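You operate a simulated robot arm through the tools that you are given. There is no shell and no other tool. Be economical: measure what you need, move in short steps, check, and stop when the job is done.

Carry out the task below with a simulated two-armed robot. There is one attempt and no reset: what you move stays moved.

JOB
Hold the yellow box on the top of the blue-marked table steady with one hand and put the blue dabber from the bare side of the blue-marked table in it with the other.

It is judged by the outcome, as a careful person would: the job done as asked, and still so three seconds after it is handed in. It fails if anything else is knocked over, pushed out of place, dropped, spilled or broken.

ROBOT AND FRAMES
Two 7-joint arms with two-finger grippers on one trunk, on a base that drives. Base frame: it is fixed to the floor where the robot stands at the start and does not move with it; the origin is under the middle of the robot, x ahead of it, y to its left, z up; the surface under the hand at the start is at about z = 0.765. Units: m, degrees, N and s.
The left shoulder is at the start at [0.051, 0.175, 1.177], the right one opposite. With the tool pointing down near the work surface each hand reaches from about 0.1 to 0.84 m from the robot's upright axis, wherever it stands, measured 20 degrees to its own side. Payload 2.94 kg a hand.
The TCP of each hand is the grasp point between the finger pads, 0.03 m short of the fingertips. In the tool frame z runs along the fingers and y along their closing line. The gripper opens to 0.138 m. The gripper's body begins 0.109 m behind the TCP.
Orientation is told as [roll, pitch, yaw] about the base's x, y, z axes, in that order, counted from this pose: with the fingers straight down and closing along the base's y, the tool's x points along the base's -x, its y along +y and its z along -z.

CONTROLS
- The arms move only by the tool drive_tool. It takes "left_targets", "right_targets" or both (then of equal length, played together; a hand with none holds still); each is one flat list of numbers, 6 for each row, row after row: the shift along the base's x, y, z in m, then the turn, a rotation vector about the base's x, y, z in degrees. In form: [dx, dy, dz, wx, wy, wz, dx, dy, dz, wx, wy, wz, ...]. A call has 1 to 12 rows; each row shifts and turns the commanded pose from where the row before left it. "left_gripper" and "right_gripper" are, for a hand that has rows, the gripper command, from -1 (fully open) to 1 (shut), values between in proportion, set as the call begins (left out, the last holds). A row lasts 0.2 s, in which the tool goes at most 0.05 m and 8.6 degrees; a call with a longer step from one row to the next is refused whole, and so is a gripper value outside its range. Where a pose cannot be reached the arm comes as near as it can. A force on the tool above 40 N (or 10 N above the force at the start of the call, whichever is more), or a blocked arm, ends the call early, and 0.2 s more pass. The fingers move at their own pace and stop on an object; they squeeze with about 21 N. The grip force told is the motor's: it shows also when the fingers shut on nothing. Time passes only in rows, and 0.2 s behind the last, so rows that do not move let the fingers close. The reply holds the time, the measured pose of the TCP, the force on the tool along the base axes, the opening and the grip force, in the units named above and with some noise, with the torque about the TCP (base axes, N m) and any sound that the robot's microphone picked up.
- Cameras (640 x 400 px; columns grow to the right, rows downward): "scene" is now at [0.1145, 0.0136, 1.6416]; the picture's right is [0.21, -0.98, 0.00], its down [-0.84, -0.18, -0.52] and it looks along [0.50, 0.11, -0.86] (base axes); focal length 254 px, centre (320, 200). "left" rides on the left gripper at [0.071, -0.019, -0.146] in its tool frame; the picture's right is [0.26, 0.97, 0.00], its down [-0.85, 0.23, -0.48] and it looks along [-0.46, 0.12, 0.88] (tool axes); focal length 280 px, centre (320, 200). "right" rides on the right gripper at [0.071, 0.019, -0.146] in its tool frame; the picture's right is [-0.26, 0.96, 0.00], its down [-0.85, -0.23, -0.48] and it looks along [-0.46, -0.13, 0.88] (tool axes); focal length 280 px, centre (320, 200).
- get_image(camera): a new picture of that camera. No time passes.
- lift_body(by): slides the trunk up (or, below 0, down) by that many m; the arms and the scene camera ride with it, the base frame stays. It gives what a move gives, with no picture.
- roll_base(legs): drives the robot by 1 to 6 legs, each [ahead, turn to the left] in m and degrees, along the robot's own axes; the way and the turn of a leg run together, so that a leg with both is an arc; at most 1.5 m and 180 degrees a leg. The arms and the cameras ride along, it lands a little off, and it stops where it bumps. It gives what a move gives.
- turn_head(pan, tilt): turns the head with the scene camera to pan (to the left, within 120 degrees either way) and tilt (down, from -29 to 69), counted from straight ahead of the robot. It gives what a move gives.
- locate(camera, pixels): for up to 12 pixels [column, row] of the newest picture of that camera ("zoom" is the newest enlarged one), the place [x, y, z] in the base frame of the surface seen there, good to about 0.003 m. No time passes.
- enlarge(camera, box): a new picture of the part [left, top, right, bottom] of that camera's present view, enlarged. No time passes.
- close_job(): hands the job in; it is judged then, once.

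Go step by step. Measure first, check grasps and placings, and put right what went wrong. The budget is 80 turns and 58 pictures, counting those below and the enlarged ones. Unless the task says otherwise, let go and move clear before handing in, and close with one line.

The tools are called as a command line: name --argument value ..., lists and objects as JSON in quotes. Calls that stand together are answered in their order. drive_tool: Moves the arms, as the interface text tells. Its arguments: {"type":"object","properties":{"left_targets":{"type":"array","items":{"type":"number"}},"left_gripper":{"type":"number"},"right_targets":{"type":"array","items":{"type":"number"}},"right_gripper":{"type":"number"}},"required":[]} The other tools are called the same way: lift_body (by) slides the trunk up or down; roll_base (legs) drives the base; turn_head (pan, tilt) turns the head that bears the scene camera; get_image (camera) takes a picture; locate (camera, pixels) gives the place of the surface under pixels of a picture; enlarge (camera, box) takes an enlarged picture of a part of a camera's view; close_job () hands the job in.

At the start:

```text
time_s: 0.0
left_ee_pos: [0.5989, 0.317, 1.0935]
left_tcp_rot: [-0.1, 0.1, 0.0]
left_ft_force: [0.3, 0.8, 0.4]
left_moment: [-0.04, -0.01, -0.02]
left_opening: 0.138
left_grasp_force: 0.0
right_ee_pos: [0.5391, -0.1768, 1.0409]
right_tcp_rot: [0.1, 0.0, 0.0]
right_ft_force: [0.1, 0.1, 0.5]
right_moment: [-0.01, 0.02, 0.0]
right_opening: 0.138
right_grasp_force: 0.0
trunk travel left (down, up): [-0.35, 0.384]
robot x, y, heading: [0.0036, -0.0007, -0.3]
head pan, tilt: [12.2, 59.0]
```

scene: 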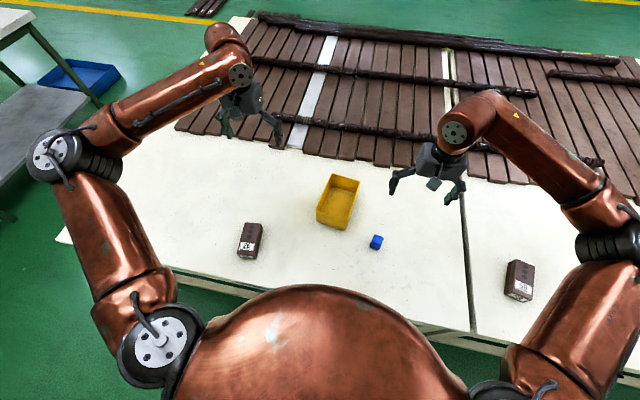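
right: 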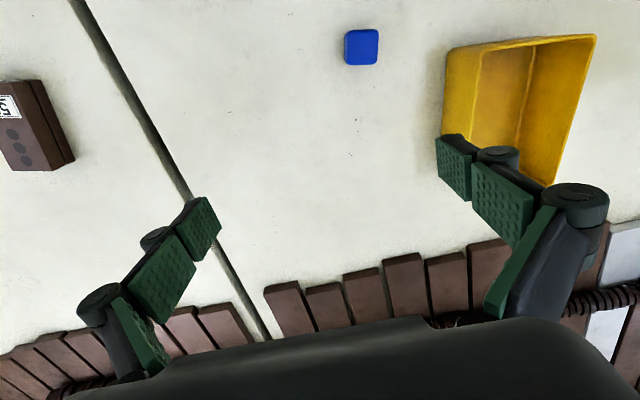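
left: 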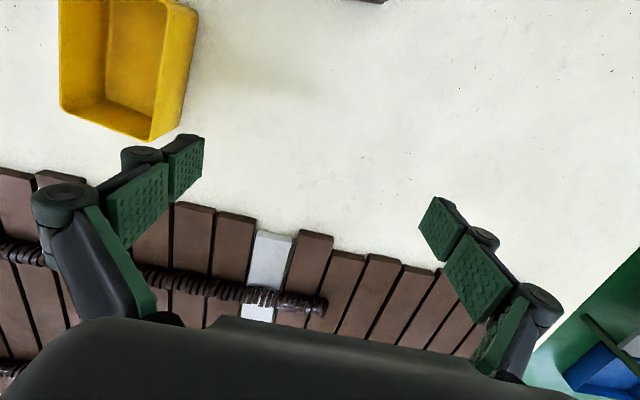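

The scene shows a yellow box near (338,202) and a small blue block near (376,242), but I can't yet tell which table is blue-marked. I'll enlarge and measure both, then look around.

enlarge --camera "scene" --box '[220, 150, 420, 275]'

locate --camera "scene" --pixels '[[334, 174], [359, 181], [317, 219], [346, 229], [338, 205], [376, 237], [376, 245], [370, 242], [420, 260], [250, 230]]'

turn_head --pan 0 --tilt 25

get_image --camera "scene"

```text
3.20 times, centred on (320, 212) of scene
```

zoom: 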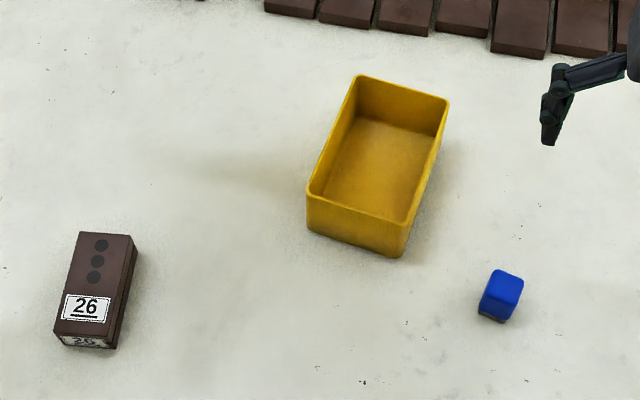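

```text
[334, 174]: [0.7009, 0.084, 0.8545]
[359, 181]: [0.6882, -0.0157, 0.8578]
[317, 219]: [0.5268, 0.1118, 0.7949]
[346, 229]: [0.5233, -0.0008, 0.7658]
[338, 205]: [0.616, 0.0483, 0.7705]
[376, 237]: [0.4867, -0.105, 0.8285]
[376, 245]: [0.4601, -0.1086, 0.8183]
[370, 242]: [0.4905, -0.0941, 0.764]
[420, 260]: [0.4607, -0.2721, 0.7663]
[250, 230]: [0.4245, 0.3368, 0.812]
```

```text
time_s: 1.0
left_ee_pos: [0.5977, 0.3166, 1.0939]
left_tcp_rot: [0.0, 0.1, 0.0]
left_ft_force: [-0.9, -0.4, 0.4]
left_moment: [-0.05, 0.01, 0.0]
left_opening: 0.1382
left_grasp_force: 0.1
right_ee_pos: [0.5389, -0.1758, 1.0422]
right_tcp_rot: [0.2, 0.2, -0.1]
right_ft_force: [0.0, 0.2, 0.2]
right_moment: [0.01, 0.01, 0.03]
right_opening: 0.1378
right_grasp_force: 0.0
trunk travel left (down, up): [-0.35, 0.384]
robot x, y, heading: [0.0023, 0.0036, -0.1]
head pan, tilt: [0.0, 25.0]
```

```text
53 pictures are left
```

scene: 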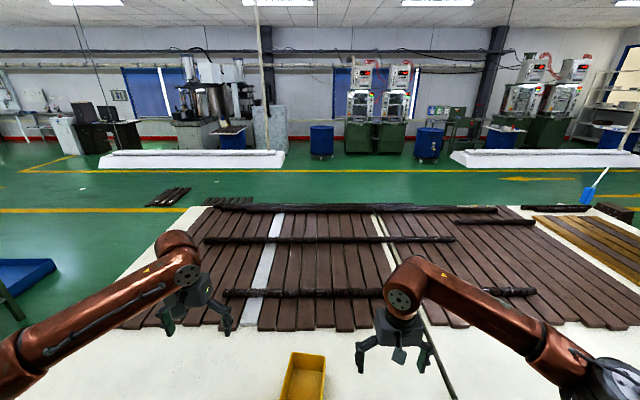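

The only table ahead is the slatted one, and there's a blue stick-like thing at (595,185). I'll check that and look to both sides for other tables and blue items.

enlarge --camera "scene" --box '[520, 150, 640, 225]'

turn_head --pan -75 --tilt 40

get_image --camera "scene"

turn_head --pan 75 --tilt 40

get_image --camera "scene"

turn_head --pan 0 --tilt 66

get_image --camera "scene"

```text
5.33 times, centred on (580, 188) of scene
```

zoom: 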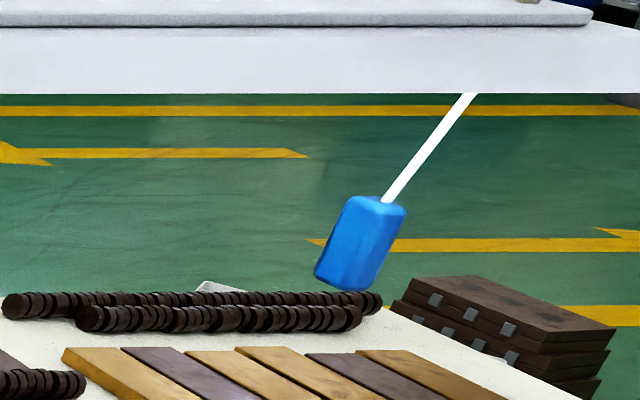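

```text
time_s: 2.5
left_ee_pos: [0.5982, 0.3162, 1.0949]
left_tcp_rot: [0.0, 0.1, 0.0]
left_ft_force: [0.0, 0.3, -0.9]
left_moment: [0.02, 0.01, 0.04]
left_opening: 0.1379
left_grasp_force: 0.1
right_ee_pos: [0.538, -0.1765, 1.0414]
right_tcp_rot: [0.1, 0.1, 0.0]
right_ft_force: [0.3, -0.2, 0.2]
right_moment: [-0.04, -0.01, -0.01]
right_opening: 0.1382
right_grasp_force: 0.1
trunk travel left (down, up): [-0.35, 0.384]
robot x, y, heading: [-0.002, -0.0008, 0.2]
head pan, tilt: [-75.0, 40.0]
```

```text
51 pictures are left
```

scene: 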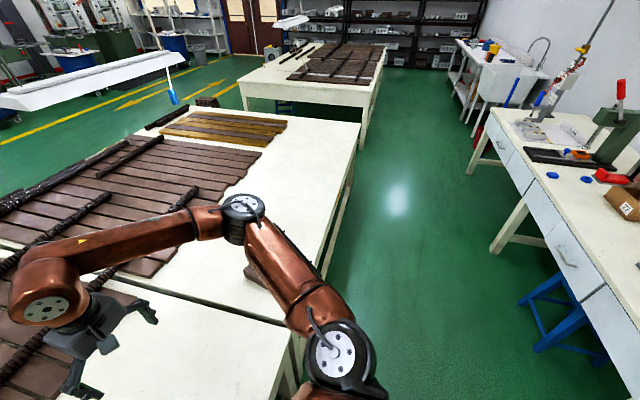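

```text
time_s: 4.8
left_ee_pos: [0.5997, 0.3166, 1.095]
left_tcp_rot: [-0.2, 0.1, -0.1]
left_ft_force: [-0.1, -0.5, 0.5]
left_moment: [-0.01, -0.03, 0.02]
left_opening: 0.1381
left_grasp_force: 0.2
right_ee_pos: [0.5382, -0.1752, 1.041]
right_tcp_rot: [0.1, 0.2, -0.1]
right_ft_force: [0.7, -0.1, -0.4]
right_moment: [0.0, 0.01, 0.02]
right_opening: 0.1381
right_grasp_force: 0.1
trunk travel left (down, up): [-0.35, 0.384]
robot x, y, heading: [-0.001, -0.0028, -0.3]
head pan, tilt: [75.0, 40.0]
```

```text
50 pictures are left
```

scene: 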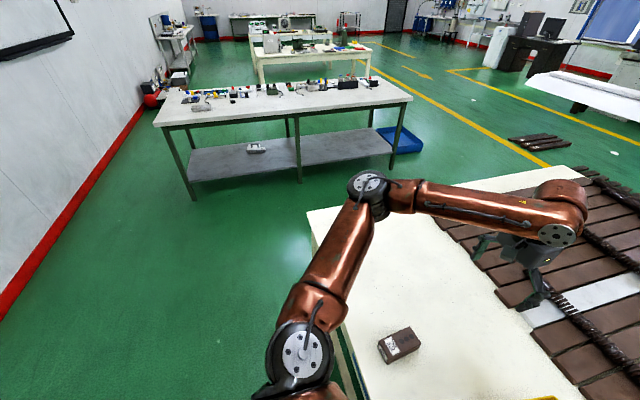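

```text
time_s: 6.3
left_ee_pos: [0.5983, 0.3166, 1.0951]
left_tcp_rot: [-0.1, 0.1, 0.1]
left_ft_force: [-0.8, -1.0, 0.5]
left_moment: [-0.01, -0.01, 0.03]
left_opening: 0.1376
left_grasp_force: 0.1
right_ee_pos: [0.5378, -0.1758, 1.0413]
right_tcp_rot: [0.1, 0.1, 0.0]
right_ft_force: [0.3, 0.8, 0.3]
right_moment: [-0.01, -0.01, 0.01]
right_opening: 0.1382
right_grasp_force: 0.1
trunk travel left (down, up): [-0.35, 0.384]
robot x, y, heading: [-0.0007, -0.0013, -0.3]
head pan, tilt: [0.0, 66.0]
```

```text
49 pictures are left
```

scene: 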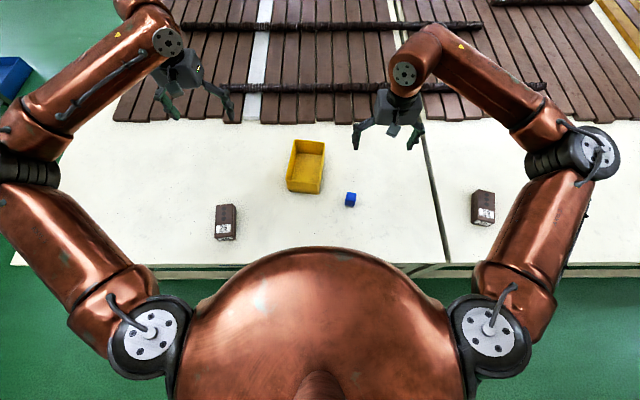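

The near table has the yellow box and the blue block on its bare strip. I'll zoom in on the other tables to rule out a different "blue-marked" one.

turn_head --pan -65 --tilt 25

enlarge --camera "scene" --box '[120, 60, 440, 260]'

turn_head --pan 75 --tilt 25

enlarge --camera "scene" --box '[140, 80, 440, 268]'

turn_head --pan 0 --tilt 69

enlarge --camera "scene" --box '[180, 90, 520, 290]'

```text
time_s: 7.7
left_ee_pos: [0.599, 0.3165, 1.095]
left_tcp_rot: [-0.1, 0.2, 0.0]
left_ft_force: [0.0, -0.3, -0.2]
left_moment: [0.0, -0.03, -0.01]
left_opening: 0.1383
left_grasp_force: 0.0
right_ee_pos: [0.5391, -0.1756, 1.0412]
right_tcp_rot: [0.1, 0.1, -0.1]
right_ft_force: [-0.5, -0.4, 0.5]
right_moment: [0.02, 0.03, 0.02]
right_opening: 0.138
right_grasp_force: 0.0
trunk travel left (down, up): [-0.35, 0.384]
robot x, y, heading: [0.0021, -0.0025, -0.2]
head pan, tilt: [-65.0, 25.0]
```

```text
2.00 times, centred on (280, 160) of scene
```

zoom: 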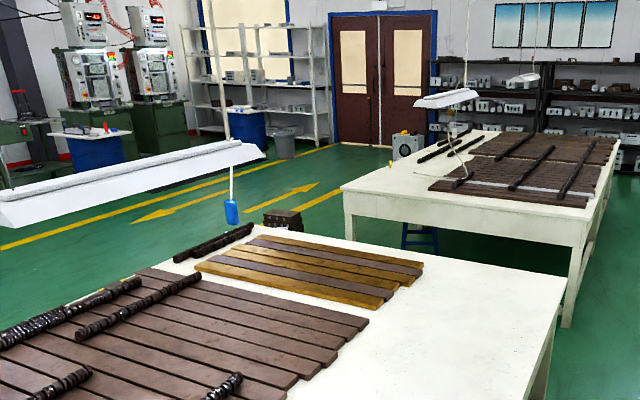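

```text
time_s: 9.9
left_ee_pos: [0.5983, 0.3162, 1.0947]
left_tcp_rot: [0.0, 0.1, -0.1]
left_ft_force: [0.5, 0.1, -0.6]
left_moment: [0.02, -0.01, 0.03]
left_opening: 0.1381
left_grasp_force: 0.0
right_ee_pos: [0.5377, -0.177, 1.0407]
right_tcp_rot: [0.1, 0.1, 0.1]
right_ft_force: [0.3, 0.0, -0.2]
right_moment: [0.05, 0.02, 0.03]
right_opening: 0.138
right_grasp_force: 0.1
trunk travel left (down, up): [-0.35, 0.384]
robot x, y, heading: [-0.0017, -0.0046, -0.2]
head pan, tilt: [75.0, 25.0]
```

```text
2.13 times, centred on (290, 174) of scene
```

zoom: 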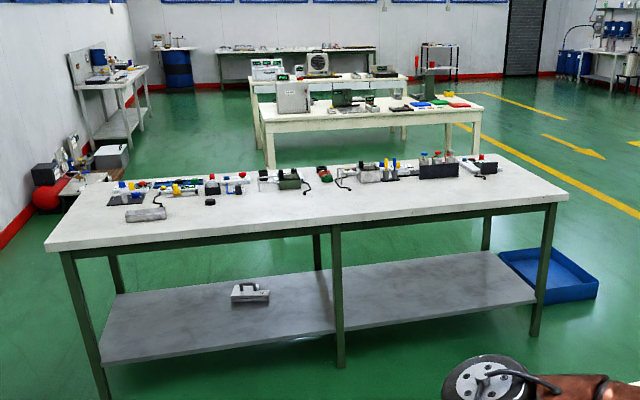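

```text
time_s: 11.3
left_ee_pos: [0.598, 0.3173, 1.0931]
left_tcp_rot: [-0.1, 0.1, 0.0]
left_ft_force: [0.7, -0.5, 0.1]
left_moment: [0.01, 0.01, -0.01]
left_opening: 0.1379
left_grasp_force: 0.0
right_ee_pos: [0.5384, -0.1771, 1.042]
right_tcp_rot: [0.2, 0.1, 0.1]
right_ft_force: [0.1, -0.1, -0.2]
right_moment: [0.02, 0.0, -0.01]
right_opening: 0.1378
right_grasp_force: 0.0
trunk travel left (down, up): [-0.35, 0.384]
robot x, y, heading: [-0.001, -0.0012, -0.1]
head pan, tilt: [0.0, 68.8]
```

```text
1.88 times, centred on (350, 190) of scene
```

zoom: 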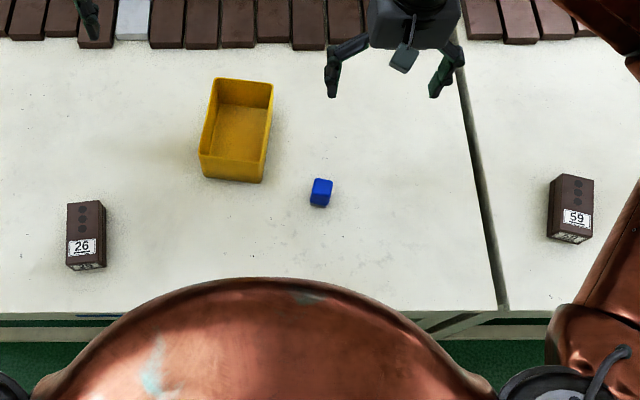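

A faint blue strip shows on the near table's front edge, around (90,315) in the zoom. I'll check it and look to the rear sides as well.

turn_head --pan 35 --tilt 66

get_image --camera "scene"

turn_head --pan -40 --tilt 62

get_image --camera "scene"

turn_head --pan -120 --tilt 30

get_image --camera "scene"

```text
time_s: 12.4
left_ee_pos: [0.5989, 0.3155, 1.0941]
left_tcp_rot: [-0.1, 0.2, 0.0]
left_ft_force: [-0.4, 0.3, 0.4]
left_moment: [0.01, 0.03, -0.03]
left_opening: 0.1381
left_grasp_force: 0.1
right_ee_pos: [0.5381, -0.1754, 1.0408]
right_tcp_rot: [0.1, 0.1, -0.2]
right_ft_force: [-0.7, 0.1, -0.5]
right_moment: [0.02, -0.02, 0.0]
right_opening: 0.1378
right_grasp_force: 0.0
trunk travel left (down, up): [-0.35, 0.384]
robot x, y, heading: [0.0032, -0.0025, 0.1]
head pan, tilt: [35.0, 66.0]
```

```text
45 pictures are left
```

scene: 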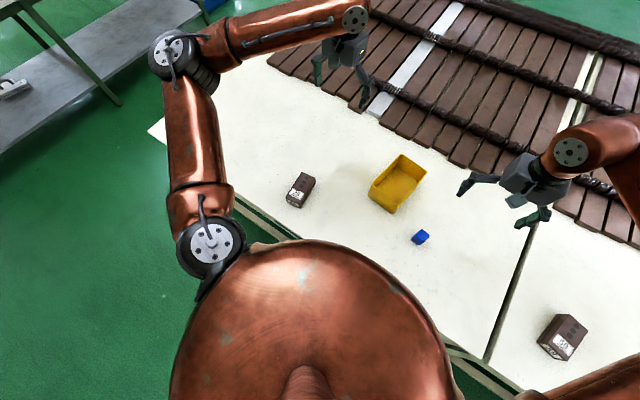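

```text
time_s: 13.8
left_ee_pos: [0.5984, 0.3164, 1.0934]
left_tcp_rot: [0.0, 0.1, 0.1]
left_ft_force: [-0.3, 0.5, 0.7]
left_moment: [0.01, 0.02, 0.01]
left_opening: 0.1383
left_grasp_force: 0.0
right_ee_pos: [0.5386, -0.1762, 1.0428]
right_tcp_rot: [0.1, 0.1, -0.1]
right_ft_force: [0.2, -0.3, 0.4]
right_moment: [-0.03, 0.07, -0.02]
right_opening: 0.1377
right_grasp_force: 0.1
trunk travel left (down, up): [-0.35, 0.384]
robot x, y, heading: [0.0008, 0.0034, -0.0]
head pan, tilt: [-40.0, 62.0]
```

```text
44 pictures are left
```

scene: 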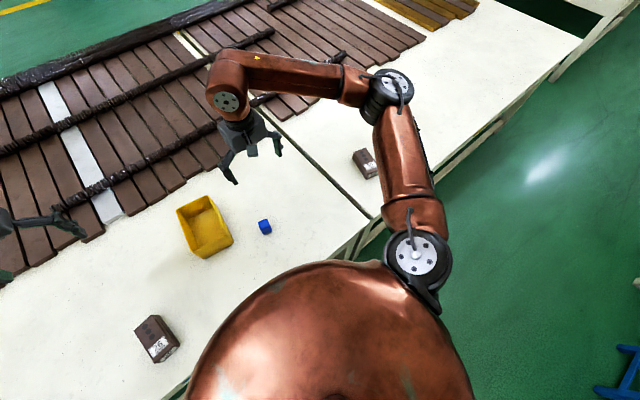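

```text
time_s: 15.4
left_ee_pos: [0.5982, 0.3161, 1.095]
left_tcp_rot: [-0.2, 0.0, 0.0]
left_ft_force: [-0.3, 0.3, -0.7]
left_moment: [-0.02, -0.03, 0.0]
left_opening: 0.138
left_grasp_force: 0.0
right_ee_pos: [0.5386, -0.1757, 1.0418]
right_tcp_rot: [0.1, 0.1, -0.1]
right_ft_force: [0.0, -0.6, -0.1]
right_moment: [0.0, 0.02, 0.01]
right_opening: 0.1379
right_grasp_force: 0.0
trunk travel left (down, up): [-0.35, 0.384]
robot x, y, heading: [-0.0006, 0.001, 0.1]
head pan, tilt: [-120.0, 30.0]
```

```text
43 pictures are left
```

scene: 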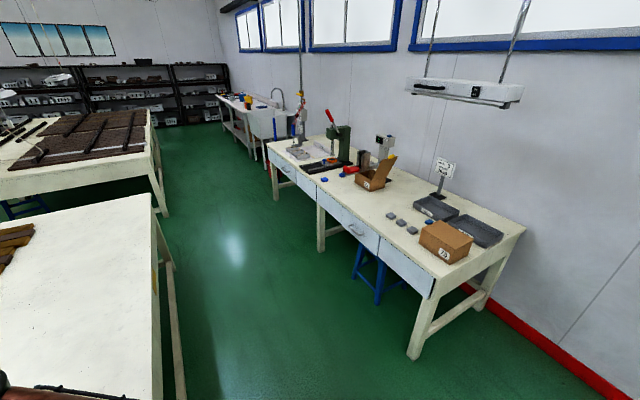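

The only blue piece by the yellow box is the small block, on the plank-free (bare) strip of the near table. I'll measure the block and the box precisely now.

turn_head --pan 0 --tilt 60

enlarge --camera "scene" --box '[260, 130, 388, 210]'

enlarge --camera "right" --box '[320, 0, 640, 200]'

```text
time_s: 17.4
left_ee_pos: [0.5983, 0.3171, 1.0944]
left_tcp_rot: [0.0, 0.1, 0.0]
left_ft_force: [-0.2, 0.3, -0.3]
left_moment: [0.02, 0.01, -0.01]
left_opening: 0.138
left_grasp_force: 0.0
right_ee_pos: [0.538, -0.1761, 1.0411]
right_tcp_rot: [0.1, 0.1, -0.1]
right_ft_force: [-0.1, -0.6, 0.0]
right_moment: [-0.01, -0.01, 0.0]
right_opening: 0.1382
right_grasp_force: 0.1
trunk travel left (down, up): [-0.35, 0.384]
robot x, y, heading: [-0.0006, 0.0003, -0.1]
head pan, tilt: [0.0, 60.0]
```

```text
5.00 times, centred on (324, 170) of scene
```

zoom: 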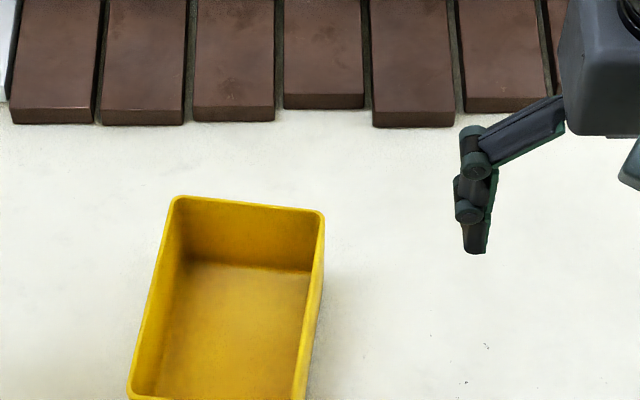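

```text
2.00 times, centred on (480, 100) of right
```

zoom: 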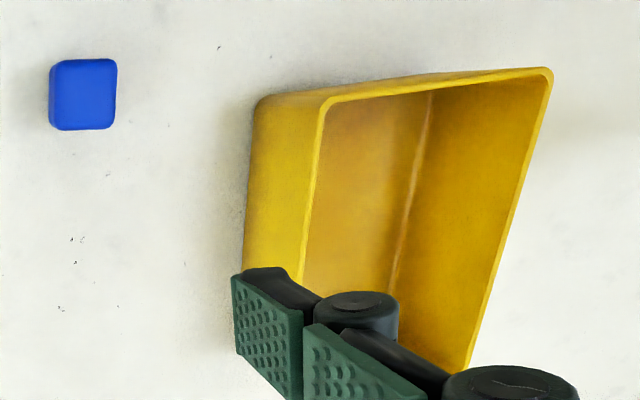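

In the right-hand zoom the block spans (50–117, 58–130) and the box rim is visible. I'll locate points on both.

locate --camera "zoom" --pixels '[[57, 66], [110, 66], [110, 123], [60, 123], [85, 95], [326, 104], [547, 74], [303, 240], [310, 190], [520, 170], [472, 350], [375, 210]]'

get_image --camera "scene"

```text
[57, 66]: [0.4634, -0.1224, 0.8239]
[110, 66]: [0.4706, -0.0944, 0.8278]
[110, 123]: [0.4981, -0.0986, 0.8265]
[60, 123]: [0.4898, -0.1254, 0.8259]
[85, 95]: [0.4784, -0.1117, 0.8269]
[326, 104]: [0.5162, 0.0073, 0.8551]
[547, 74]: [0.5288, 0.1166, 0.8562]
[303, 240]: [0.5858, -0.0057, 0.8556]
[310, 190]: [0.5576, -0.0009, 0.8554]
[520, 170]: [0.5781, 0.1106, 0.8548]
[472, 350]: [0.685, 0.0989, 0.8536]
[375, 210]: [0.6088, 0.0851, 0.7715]
```

```text
40 pictures are left
```

scene: 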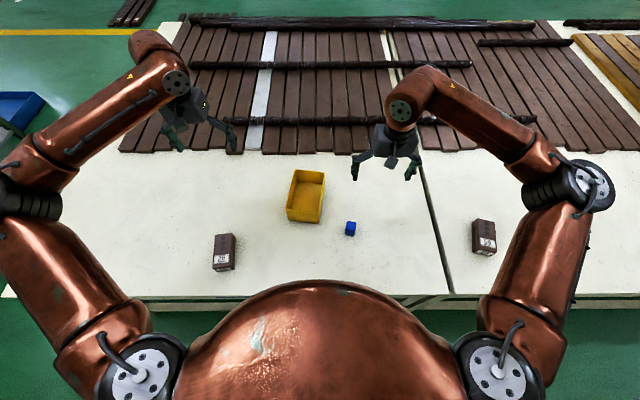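

Block: centre (0.480, -0.110), about 0.03 m square, top z 0.827, yaw about -12°. The box rim is at z 0.855. I'll have the left hand pinch the far wall, so I need the far corners and the plank edges.

enlarge --camera "scene" --box '[260, 130, 388, 210]'

locate --camera "zoom" --pixels '[[178, 199], [248, 207], [318, 213], [215, 203], [285, 211], [240, 245], [250, 300], [220, 115], [325, 100], [410, 120], [230, 80], [120, 160]]'

```text
5.00 times, centred on (324, 170) of scene
```

zoom: 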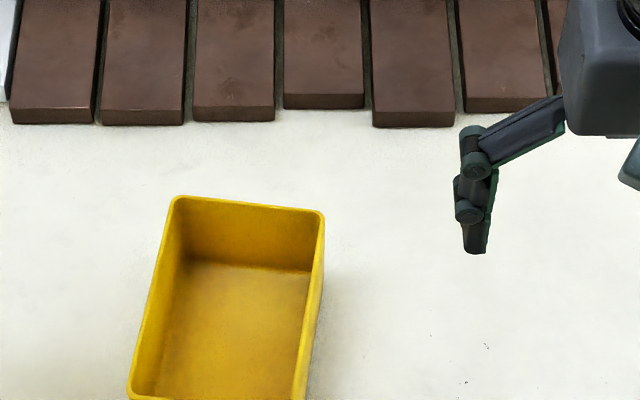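

```text
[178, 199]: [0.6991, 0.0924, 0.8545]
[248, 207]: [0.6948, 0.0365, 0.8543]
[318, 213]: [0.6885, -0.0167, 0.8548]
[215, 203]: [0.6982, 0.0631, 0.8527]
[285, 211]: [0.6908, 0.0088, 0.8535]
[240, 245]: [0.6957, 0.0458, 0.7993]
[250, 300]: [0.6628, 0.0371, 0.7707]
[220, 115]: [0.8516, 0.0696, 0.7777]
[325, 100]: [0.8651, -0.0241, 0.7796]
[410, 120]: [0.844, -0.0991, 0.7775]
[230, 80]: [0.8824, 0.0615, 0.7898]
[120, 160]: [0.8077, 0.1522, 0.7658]
```

The far wall's rim runs near x=0.697 at y=0.055, yaw about -6°, and there's 0.15 m of clear table behind it. I'll turn the left hand by -96° while moving it above that wall, fingers half open.

drive_tool --left_targets '[0.00825, -0.0218, -0.006, 0, 0, -8, 0.00825, -0.0218, -0.006, 0, 0, -8, 0.00825, -0.0218, -0.006, 0, 0, -8, 0.00825, -0.0218, -0.006, 0, 0, -8, 0.00825, -0.0218, -0.006, 0, 0, -8, 0.00825, -0.0218, -0.006, 0, 0, -8, 0.00825, -0.0218, -0.006, 0, 0, -8, 0.00825, -0.0218, -0.006, 0, 0, -8, 0.00825, -0.0218, -0.006, 0, 0, -8, 0.00825, -0.0218, -0.006, 0, 0, -8, 0.00825, -0.0218, -0.006, 0, 0, -8, 0.00825, -0.0218, -0.006, 0, 0, -8]' --left_gripper 0.0

get_image --camera "left"

get_image --camera "scene"

```text
time_s: 20.0
left_ee_pos: [0.6984, 0.0526, 1.0211]
left_tcp_rot: [-0.1, 0.1, -96.2]
left_ft_force: [0.7, -0.9, 0.3]
left_moment: [0.02, 0.02, -0.01]
left_opening: 0.069
left_grasp_force: 0.1
right_ee_pos: [0.5388, -0.1775, 1.0407]
right_tcp_rot: [0.0, 0.0, -0.1]
right_ft_force: [0.3, -0.2, 0.2]
right_moment: [0.07, -0.03, -0.01]
right_opening: 0.138
right_grasp_force: 0.0
trunk travel left (down, up): [-0.35, 0.384]
robot x, y, heading: [-0.0006, 0.0011, -0.0]
head pan, tilt: [0.0, 60.0]
```

```text
38 pictures are left
```

left: 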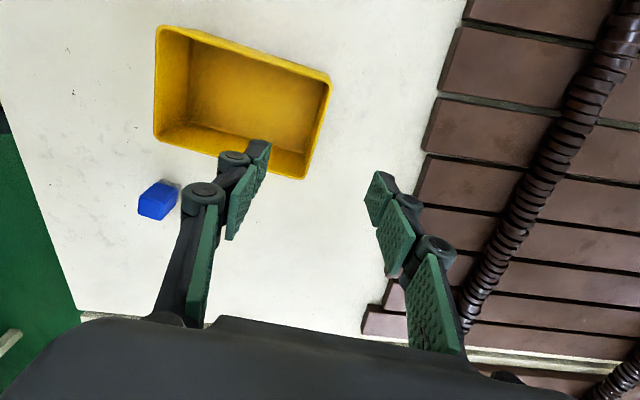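

```text
37 pictures are left
```

scene: 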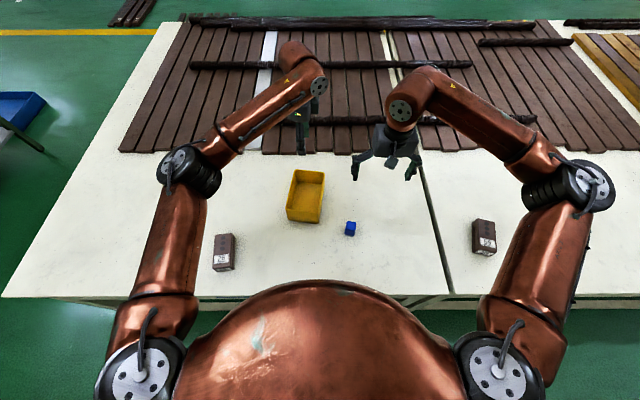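

The left hand is above the far wall and aligned. I'll lower it in steps so the fingers straddle the wall.

drive_tool --left_targets '[0, 0.001, -0.03, 0, 0, 0, 0, 0.001, -0.03, 0, 0, 0, 0, 0, -0.03, 0, 0, 0, 0, 0, -0.03, 0, 0, 0, 0, 0, -0.02, 0, 0, 0, 0, 0, -0.015, 0, 0, 0, 0, 0, -0.008, 0, 0, 0, 0, 0, 0, 0, 0, 0]'

get_image --camera "left"

enlarge --camera "scene" --box '[240, 130, 400, 230]'

```text
time_s: 21.8
left_ee_pos: [0.697, 0.0568, 0.8589]
left_tcp_rot: [-0.1, 0.2, -96.0]
left_ft_force: [0.7, 0.1, 0.5]
left_moment: [-0.01, 0.02, -0.03]
left_opening: 0.0691
left_grasp_force: 0.1
right_ee_pos: [0.5388, -0.1761, 1.0414]
right_tcp_rot: [0.1, 0.1, 0.1]
right_ft_force: [-1.0, -0.4, -0.6]
right_moment: [0.03, 0.01, 0.02]
right_opening: 0.1381
right_grasp_force: 0.0
trunk travel left (down, up): [-0.35, 0.384]
robot x, y, heading: [-0.0004, 0.0003, -0.0]
head pan, tilt: [0.0, 60.0]
```

```text
36 pictures are left
```

left: 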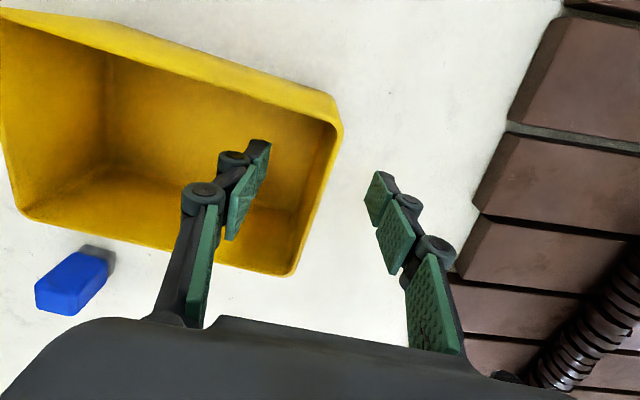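

```text
4.00 times, centred on (320, 180) of scene
```

zoom: 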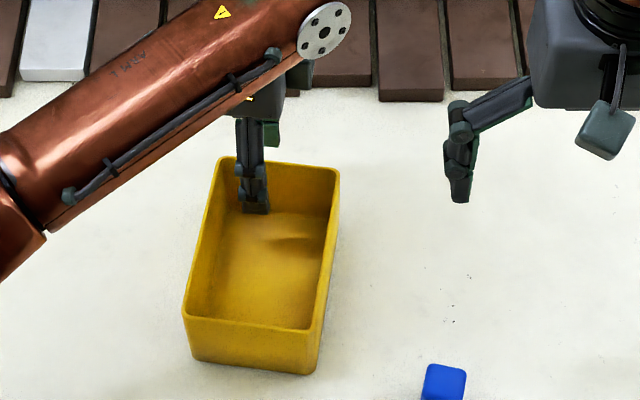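

The fingers straddle the far wall: one inside at (250,190), the other outside. I'll close the left gripper on it.

drive_tool --left_targets '[0, 0, -0.004, 0, 0, 0, 0, 0, 0, 0, 0, 0, 0, 0, 0, 0, 0, 0, 0, 0, 0, 0, 0, 0, 0, 0, 0, 0, 0, 0, 0, 0, 0, 0, 0, 0, 0, 0, 0, 0, 0, 0]' --left_gripper 1

enlarge --camera "scene" --box '[200, 90, 440, 240]'

locate --camera "zoom" --pixels '[[400, 120], [330, 180], [260, 230], [210, 280], [335, 330], [405, 340], [447, 370], [270, 160], [200, 210]]'

```text
time_s: 23.4
left_ee_pos: [0.6971, 0.0569, 0.8551]
left_tcp_rot: [-0.1, 0.1, -96.0]
left_ft_force: [-0.1, -0.6, -0.2]
left_moment: [0.02, 0.02, 0.02]
left_opening: 0.0061
left_grasp_force: 21.1
right_ee_pos: [0.5391, -0.1764, 1.0422]
right_tcp_rot: [0.1, 0.1, -0.1]
right_ft_force: [-0.4, 0.1, 0.0]
right_moment: [-0.02, -0.01, 0.0]
right_opening: 0.138
right_grasp_force: 0.0
trunk travel left (down, up): [-0.35, 0.384]
robot x, y, heading: [-0.0044, 0.0011, -0.1]
head pan, tilt: [0.0, 60.0]
```

```text
2.67 times, centred on (320, 165) of scene
```

zoom: 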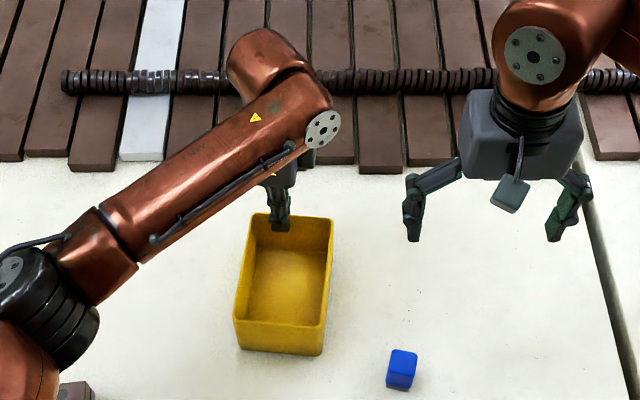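

```text
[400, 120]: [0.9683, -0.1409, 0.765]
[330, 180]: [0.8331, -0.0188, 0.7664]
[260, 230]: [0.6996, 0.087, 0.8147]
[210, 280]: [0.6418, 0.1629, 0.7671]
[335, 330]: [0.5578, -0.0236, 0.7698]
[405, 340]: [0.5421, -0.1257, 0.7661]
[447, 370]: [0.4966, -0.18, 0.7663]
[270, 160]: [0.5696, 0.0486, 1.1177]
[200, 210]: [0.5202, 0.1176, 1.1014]
```

The left hand grips the wall (opening 6 mm, 21 N), but its forearm sits over the box at about (0.57,0.05,1.1) and would crowd the right hand. I'll open, lean the left hand 32° outward about its closing axis, and regrip.

drive_tool --left_targets '[0, 0, 0, 0, 0, 0, 0, 0, 0, 0, 0, 0, 0, 0, 0, 0, 0, 0, 0, 0, 0, -7.96, 0.84, 0, 0, 0, 0, -7.96, 0.84, 0, 0, 0, 0, -7.96, 0.84, 0, 0, 0, 0, -7.96, 0.84, 0, 0, 0, 0, 0, 0, 0]' --left_gripper 0.2

enlarge --camera "scene" --box '[200, 90, 440, 240]'

```text
time_s: 25.2
left_ee_pos: [0.6969, 0.0561, 0.8556]
left_tcp_rot: [-0.1, -32.0, -96.1]
left_ft_force: [-0.3, -0.7, -1.1]
left_moment: [-0.01, 0.03, -0.02]
left_opening: 0.0549
left_grasp_force: 0.0
right_ee_pos: [0.5383, -0.1762, 1.0415]
right_tcp_rot: [0.1, 0.1, -0.1]
right_ft_force: [0.7, 0.2, 0.2]
right_moment: [0.0, -0.01, -0.01]
right_opening: 0.1379
right_grasp_force: 0.1
trunk travel left (down, up): [-0.35, 0.384]
robot x, y, heading: [0.0003, -0.0011, 0.2]
head pan, tilt: [0.0, 60.0]
```

```text
2.67 times, centred on (320, 165) of scene
```

zoom: 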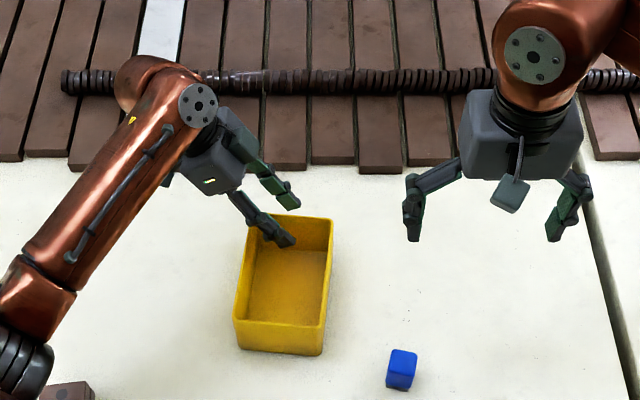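

The left arm now leans well clear of the box. I'll regrip the wall and check where the left forearm lies.

drive_tool --left_targets '[0, 0, -0.004, 0, 0, 0, 0, 0, 0, 0, 0, 0, 0, 0, 0, 0, 0, 0, 0, 0, 0, 0, 0, 0, 0, 0, 0, 0, 0, 0, 0, 0, 0, 0, 0, 0]' --left_gripper 1

enlarge --camera "scene" --box '[200, 90, 440, 240]'

locate --camera "zoom" --pixels '[[198, 105], [170, 170], [130, 220], [215, 180], [245, 150], [240, 325], [320, 340], [400, 360], [331, 221], [402, 351], [388, 372], [414, 355]]'

```text
time_s: 26.6
left_ee_pos: [0.6976, 0.0563, 0.8514]
left_tcp_rot: [0.0, -32.0, -95.9]
left_ft_force: [-0.1, 0.6, 0.0]
left_moment: [-0.01, 0.01, 0.03]
left_opening: 0.006
left_grasp_force: 21.0
right_ee_pos: [0.5388, -0.1749, 1.0422]
right_tcp_rot: [0.1, 0.1, -0.1]
right_ft_force: [-0.4, -0.1, 0.0]
right_moment: [-0.02, 0.0, 0.0]
right_opening: 0.138
right_grasp_force: 0.0
trunk travel left (down, up): [-0.35, 0.384]
robot x, y, heading: [-0.002, 0.0007, 0.1]
head pan, tilt: [0.0, 60.0]
```

```text
2.67 times, centred on (320, 165) of scene
```

zoom: 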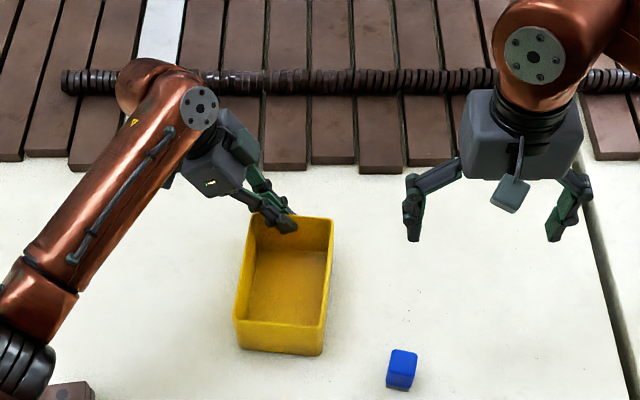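

```text
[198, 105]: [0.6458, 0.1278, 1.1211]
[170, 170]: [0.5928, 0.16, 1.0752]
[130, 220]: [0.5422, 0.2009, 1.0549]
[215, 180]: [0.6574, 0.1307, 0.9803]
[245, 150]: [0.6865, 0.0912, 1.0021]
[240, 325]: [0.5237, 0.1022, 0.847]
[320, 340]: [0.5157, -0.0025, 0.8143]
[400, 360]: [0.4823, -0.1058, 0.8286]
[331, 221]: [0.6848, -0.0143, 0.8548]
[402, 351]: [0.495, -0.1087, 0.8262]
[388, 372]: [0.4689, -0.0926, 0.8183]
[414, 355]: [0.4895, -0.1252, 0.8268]
```

The left hand holds firmly and sits clear (y ≥ 0.13). I'll turn the right hand by +78° with a 15° lean to the right, above the block at (0.480,-0.110).

drive_tool --right_targets '[-0.0059, 0.0066, -0.008, 0, 0, 7.8, -0.0059, 0.0066, -0.008, 0, 0, 7.8, -0.0059, 0.0066, -0.008, 0, 0, 7.8, -0.0059, 0.0066, -0.008, 0, 0, 7.8, -0.0059, 0.0066, -0.008, 0, 0, 7.8, -0.0059, 0.0066, -0.008, 0, 0, 7.8, -0.0059, 0.0066, -0.008, 0, 0, 7.8, -0.0059, 0.0066, -0.008, 0, 0, 7.8, -0.0059, 0.0066, -0.008, 0, 0, 7.8, -0.0059, 0.0066, -0.008, 0, 0, 7.8, 0, 0, 0, 7.34, -1.56, 0, 0, 0, 0, 7.34, -1.56, 0]' --right_gripper -0.2

get_image --camera "right"

get_image --camera "scene"

```text
time_s: 29.2
left_ee_pos: [0.6979, 0.0564, 0.8519]
left_tcp_rot: [-0.1, -32.0, -96.0]
left_ft_force: [-0.9, -1.1, -0.2]
left_moment: [0.16, 0.08, 0.06]
left_opening: 0.0062
left_grasp_force: 21.0
right_ee_pos: [0.4815, -0.1242, 0.988]
right_tcp_rot: [0.1, -7.0, 59.8]
right_ft_force: [1.2, -0.1, -0.5]
right_moment: [-0.01, 0.02, -0.04]
right_opening: 0.0828
right_grasp_force: 0.0
right hand out of reach, approached as far as the arm can: row 8, 9, 10, 11, 12
trunk travel left (down, up): [-0.35, 0.384]
robot x, y, heading: [-0.0025, 0.001, 0.2]
head pan, tilt: [0.0, 60.0]
```

```text
31 pictures are left
```

right: 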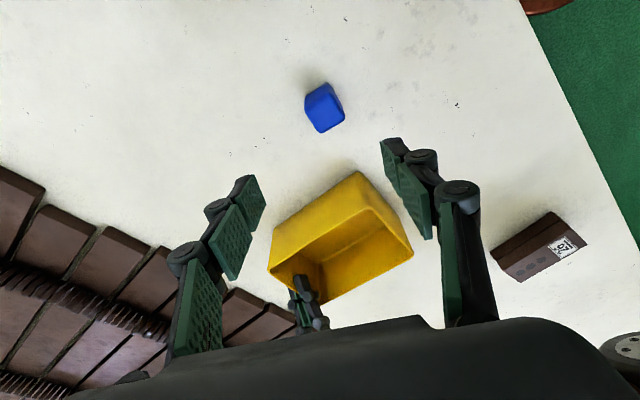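

```text
30 pictures are left
```

scene: 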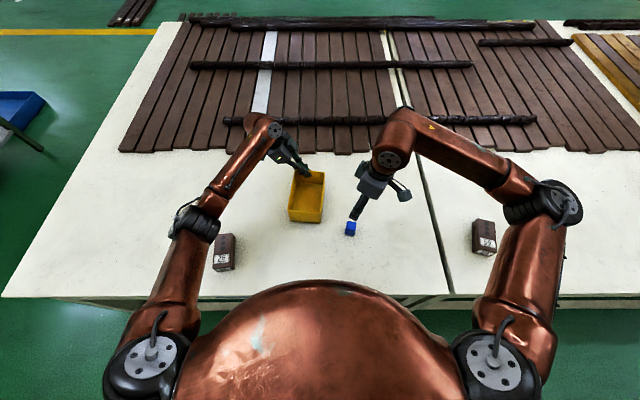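

The right wrist stopped at about 60° yaw, near its limit. I'll undo the lean and turn back to yaw -12°, so it grips the block closing along y. That clears the left arm too.

drive_tool --right_targets '[0, 0, 0.008, -7.34, 1.56, 0, 0, 0, 0.008, -7.34, 1.56, 0, 0, 0, 0.008, 0, 0, -8, 0, 0, 0.008, 0, 0, -8, 0, 0, 0.008, 0, 0, -8, 0, 0, 0, 0, 0, -8, 0, 0, 0, 0, 0, -8, 0, 0, 0, 0, 0, -8, 0, 0, 0, 0, 0, -8, 0, 0, 0, 0, 0, -8, 0, 0, 0, 0, 0, -8, 0, 0, 0, 0, 0, -8]'

```text
time_s: 31.8
left_ee_pos: [0.697, 0.0562, 0.8515]
left_tcp_rot: [-0.1, -31.9, -96.0]
left_ft_force: [0.5, -0.4, -0.1]
left_moment: [0.0, 0.01, 0.03]
left_opening: 0.0059
left_grasp_force: 20.9
right_ee_pos: [0.4825, -0.1227, 1.0284]
right_tcp_rot: [-4.5, 7.5, -20.3]
right_ft_force: [-0.2, 1.6, 0.2]
right_moment: [-0.03, 0.0, 0.01]
right_opening: 0.0828
right_grasp_force: 0.1
trunk travel left (down, up): [-0.35, 0.384]
robot x, y, heading: [-0.0021, -0.0032, 0.0]
head pan, tilt: [0.0, 60.0]
```

The pose is now roll -4.5, pitch 7.5, yaw -20. I'll straighten it to vertical with yaw -12 and move above the block.

drive_tool --right_targets '[-0.001, 0.006, -0.03, 0.8, -4.3, 4, -0.0015, 0.0065, -0.03, 0.8, -4.3, 4, 0, 0, -0.018, 0, 0, 0, 0, 0, 0, 0, 0, 0]'

get_image --camera "right"

locate --camera "right" --pixels '[[320, 100]]'

```text
time_s: 32.8
left_ee_pos: [0.6965, 0.0559, 0.8505]
left_tcp_rot: [-0.1, -32.0, -95.9]
left_ft_force: [0.3, 0.1, 0.8]
left_moment: [0.05, 0.0, 0.0]
left_opening: 0.006
left_grasp_force: 20.3
right_ee_pos: [0.4788, -0.11, 0.9502]
right_tcp_rot: [-0.5, -0.6, -12.0]
right_ft_force: [0.1, -0.4, 0.5]
right_moment: [0.03, -0.01, 0.01]
right_opening: 0.0829
right_grasp_force: 0.1
trunk travel left (down, up): [-0.35, 0.384]
robot x, y, heading: [0.0022, -0.0002, 0.2]
head pan, tilt: [0.0, 60.0]
```

```text
29 pictures are left
```

right: 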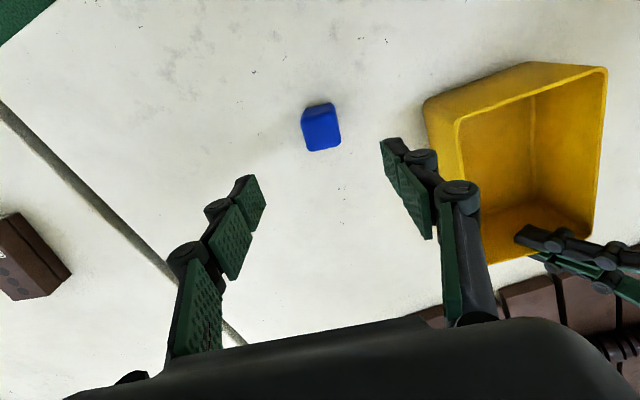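

```text
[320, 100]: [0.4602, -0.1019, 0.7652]
```

enlarge --camera "right" --box '[272, 90, 368, 150]'

locate --camera "right" --pixels '[[304, 117], [336, 113], [340, 145], [309, 150], [322, 131]]'

```text
6.67 times, centred on (320, 120) of right
```

zoom: 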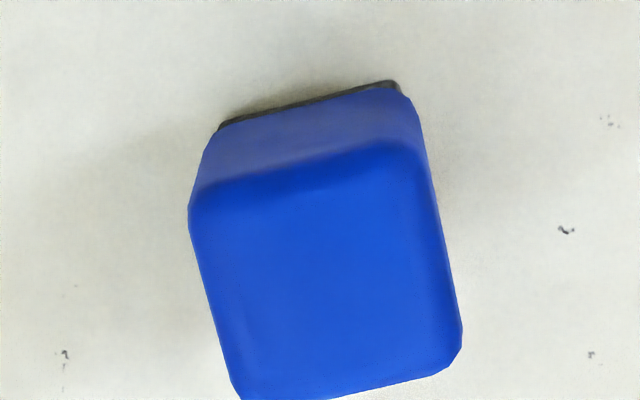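

```text
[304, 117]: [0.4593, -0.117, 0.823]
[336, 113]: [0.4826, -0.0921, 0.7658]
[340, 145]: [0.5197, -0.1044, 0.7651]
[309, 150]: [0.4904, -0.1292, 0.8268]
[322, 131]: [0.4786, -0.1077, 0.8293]
```

The dabber's edges line up with the gripper's closing line, and its top centre is near (0.479,-0.109), with a dark pad below. I'll lower to z 0.808 and close.

drive_tool --right_targets '[0, 0.001, -0.04, 0, 0, 0, 0, 0, -0.04, 0, 0, 0, 0, 0, -0.03, 0, 0, 0, 0, 0, -0.02, 0, 0, 0, 0, 0, -0.012, 0, 0, 0, 0, 0, 0, 0, 0, 0]'

get_image --camera "right"

```text
time_s: 34.2
left_ee_pos: [0.6971, 0.0567, 0.8509]
left_tcp_rot: [-0.2, -32.0, -96.0]
left_ft_force: [-0.1, 0.2, 0.2]
left_moment: [-0.06, 0.0, 0.01]
left_opening: 0.006
left_grasp_force: 20.8
right_ee_pos: [0.478, -0.1101, 0.8087]
right_tcp_rot: [-0.6, -0.4, -11.9]
right_ft_force: [-0.3, 0.7, 0.3]
right_moment: [-0.03, 0.0, 0.01]
right_opening: 0.0827
right_grasp_force: 0.1
trunk travel left (down, up): [-0.35, 0.384]
robot x, y, heading: [0.0003, 0.0032, -0.1]
head pan, tilt: [0.0, 60.0]
```

```text
27 pictures are left
```

right: 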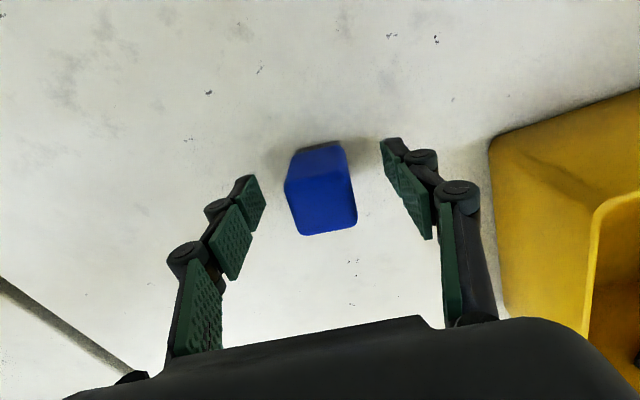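

The dabber is centred between the fingers, so I'll close on it.

drive_tool --right_targets '[0, 0, 0, 0, 0, 0, 0, 0, 0, 0, 0, 0, 0, 0, 0, 0, 0, 0, 0, 0, 0, 0, 0, 0, 0, 0, 0, 0, 0, 0, 0, 0, 0, 0, 0, 0]' --right_gripper 1

drive_tool --right_targets '[0, 0, 0.02, 0, 0, 0, 0, 0, 0.03, 0, 0, 0, 0, 0, 0.04, 0, 0, 0, 0, 0, 0.03, 0, 0, 0, 0, 0, 0, 0, 0, 0]'

get_image --camera "right"

enlarge --camera "scene" --box '[200, 90, 440, 240]'

```text
time_s: 35.6
left_ee_pos: [0.6965, 0.0565, 0.8515]
left_tcp_rot: [-0.1, -32.1, -96.0]
left_ft_force: [-0.3, 0.0, -0.2]
left_moment: [0.02, 0.01, 0.05]
left_opening: 0.0062
left_grasp_force: 21.6
right_ee_pos: [0.4789, -0.1099, 0.8088]
right_tcp_rot: [-0.6, -0.4, -11.8]
right_ft_force: [0.3, 0.4, 0.1]
right_moment: [0.0, 0.01, -0.01]
right_opening: 0.0353
right_grasp_force: 21.0
trunk travel left (down, up): [-0.35, 0.384]
robot x, y, heading: [-0.0006, 0.0001, 0.0]
head pan, tilt: [0.0, 60.0]
```

```text
time_s: 36.8
left_ee_pos: [0.6958, 0.0568, 0.8508]
left_tcp_rot: [-0.1, -32.0, -96.0]
left_ft_force: [0.1, -0.1, 0.7]
left_moment: [0.04, 0.02, 0.02]
left_opening: 0.006
left_grasp_force: 21.2
right_ee_pos: [0.4783, -0.1105, 0.9267]
right_tcp_rot: [-0.7, -0.3, -12.0]
right_ft_force: [-0.4, -0.3, -1.3]
right_moment: [0.02, 0.02, 0.03]
right_opening: 0.0351
right_grasp_force: 21.2
trunk travel left (down, up): [-0.35, 0.384]
robot x, y, heading: [0.0005, -0.0004, -0.0]
head pan, tilt: [0.0, 60.0]
```

```text
26 pictures are left
```

right: 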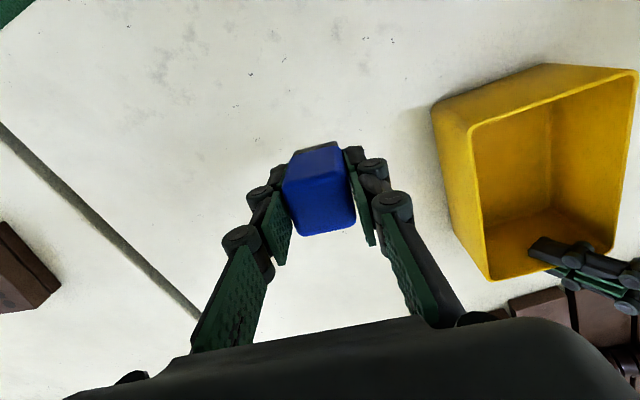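

```text
2.67 times, centred on (320, 165) of scene
```

zoom: 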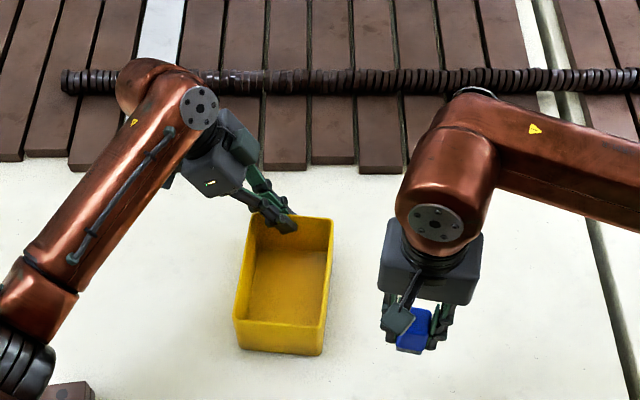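

The dabber is held (opening 0.035 m, 21 N) and lifted. I'll raise it a little and carry it over the near half of the box at (0.565, 0.045), then check clearances.

drive_tool --right_targets '[0, 0, 0.02, 0, 0, 0, 0.0174, 0.0311, 0, 0, 0, 1, 0.0174, 0.0311, 0, 0, 0, 1, 0.0174, 0.0311, 0, 0, 0, 1, 0.0174, 0.0311, 0, 0, 0, 1, 0.0171, 0.0311, 0, 0, 0, 1, 0, 0, 0, 0, 0, 0]'

get_image --camera "right"

enlarge --camera "scene" --box '[200, 90, 440, 240]'

```text
time_s: 38.4
left_ee_pos: [0.6975, 0.0556, 0.8507]
left_tcp_rot: [-0.1, -32.0, -96.0]
left_ft_force: [-0.1, 0.3, -0.4]
left_moment: [-0.04, -0.01, 0.03]
left_opening: 0.0061
left_grasp_force: 21.1
right_ee_pos: [0.5674, 0.0466, 0.9498]
right_tcp_rot: [-0.5, -0.4, -6.9]
right_ft_force: [-0.9, -0.1, -0.8]
right_moment: [0.04, 0.0, 0.02]
right_opening: 0.0352
right_grasp_force: 20.9
trunk travel left (down, up): [-0.35, 0.384]
robot x, y, heading: [-0.0049, -0.0017, -0.6]
head pan, tilt: [0.0, 60.0]
```

```text
24 pictures are left
```

right: 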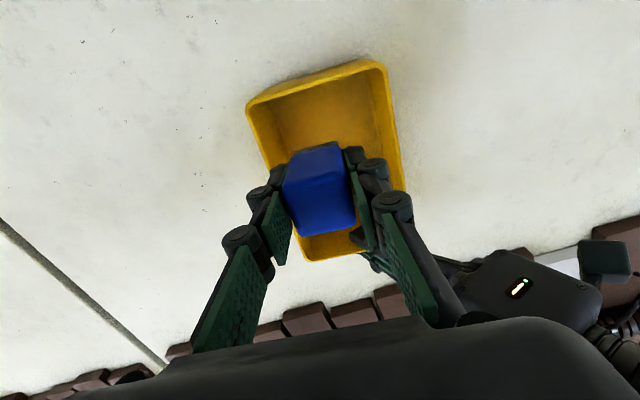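

```text
2.67 times, centred on (320, 165) of scene
```

zoom: 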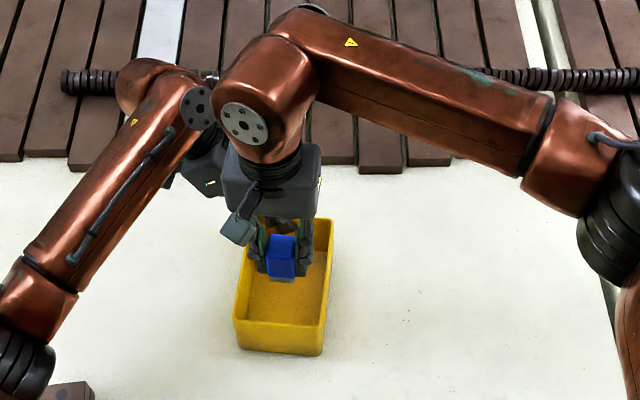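

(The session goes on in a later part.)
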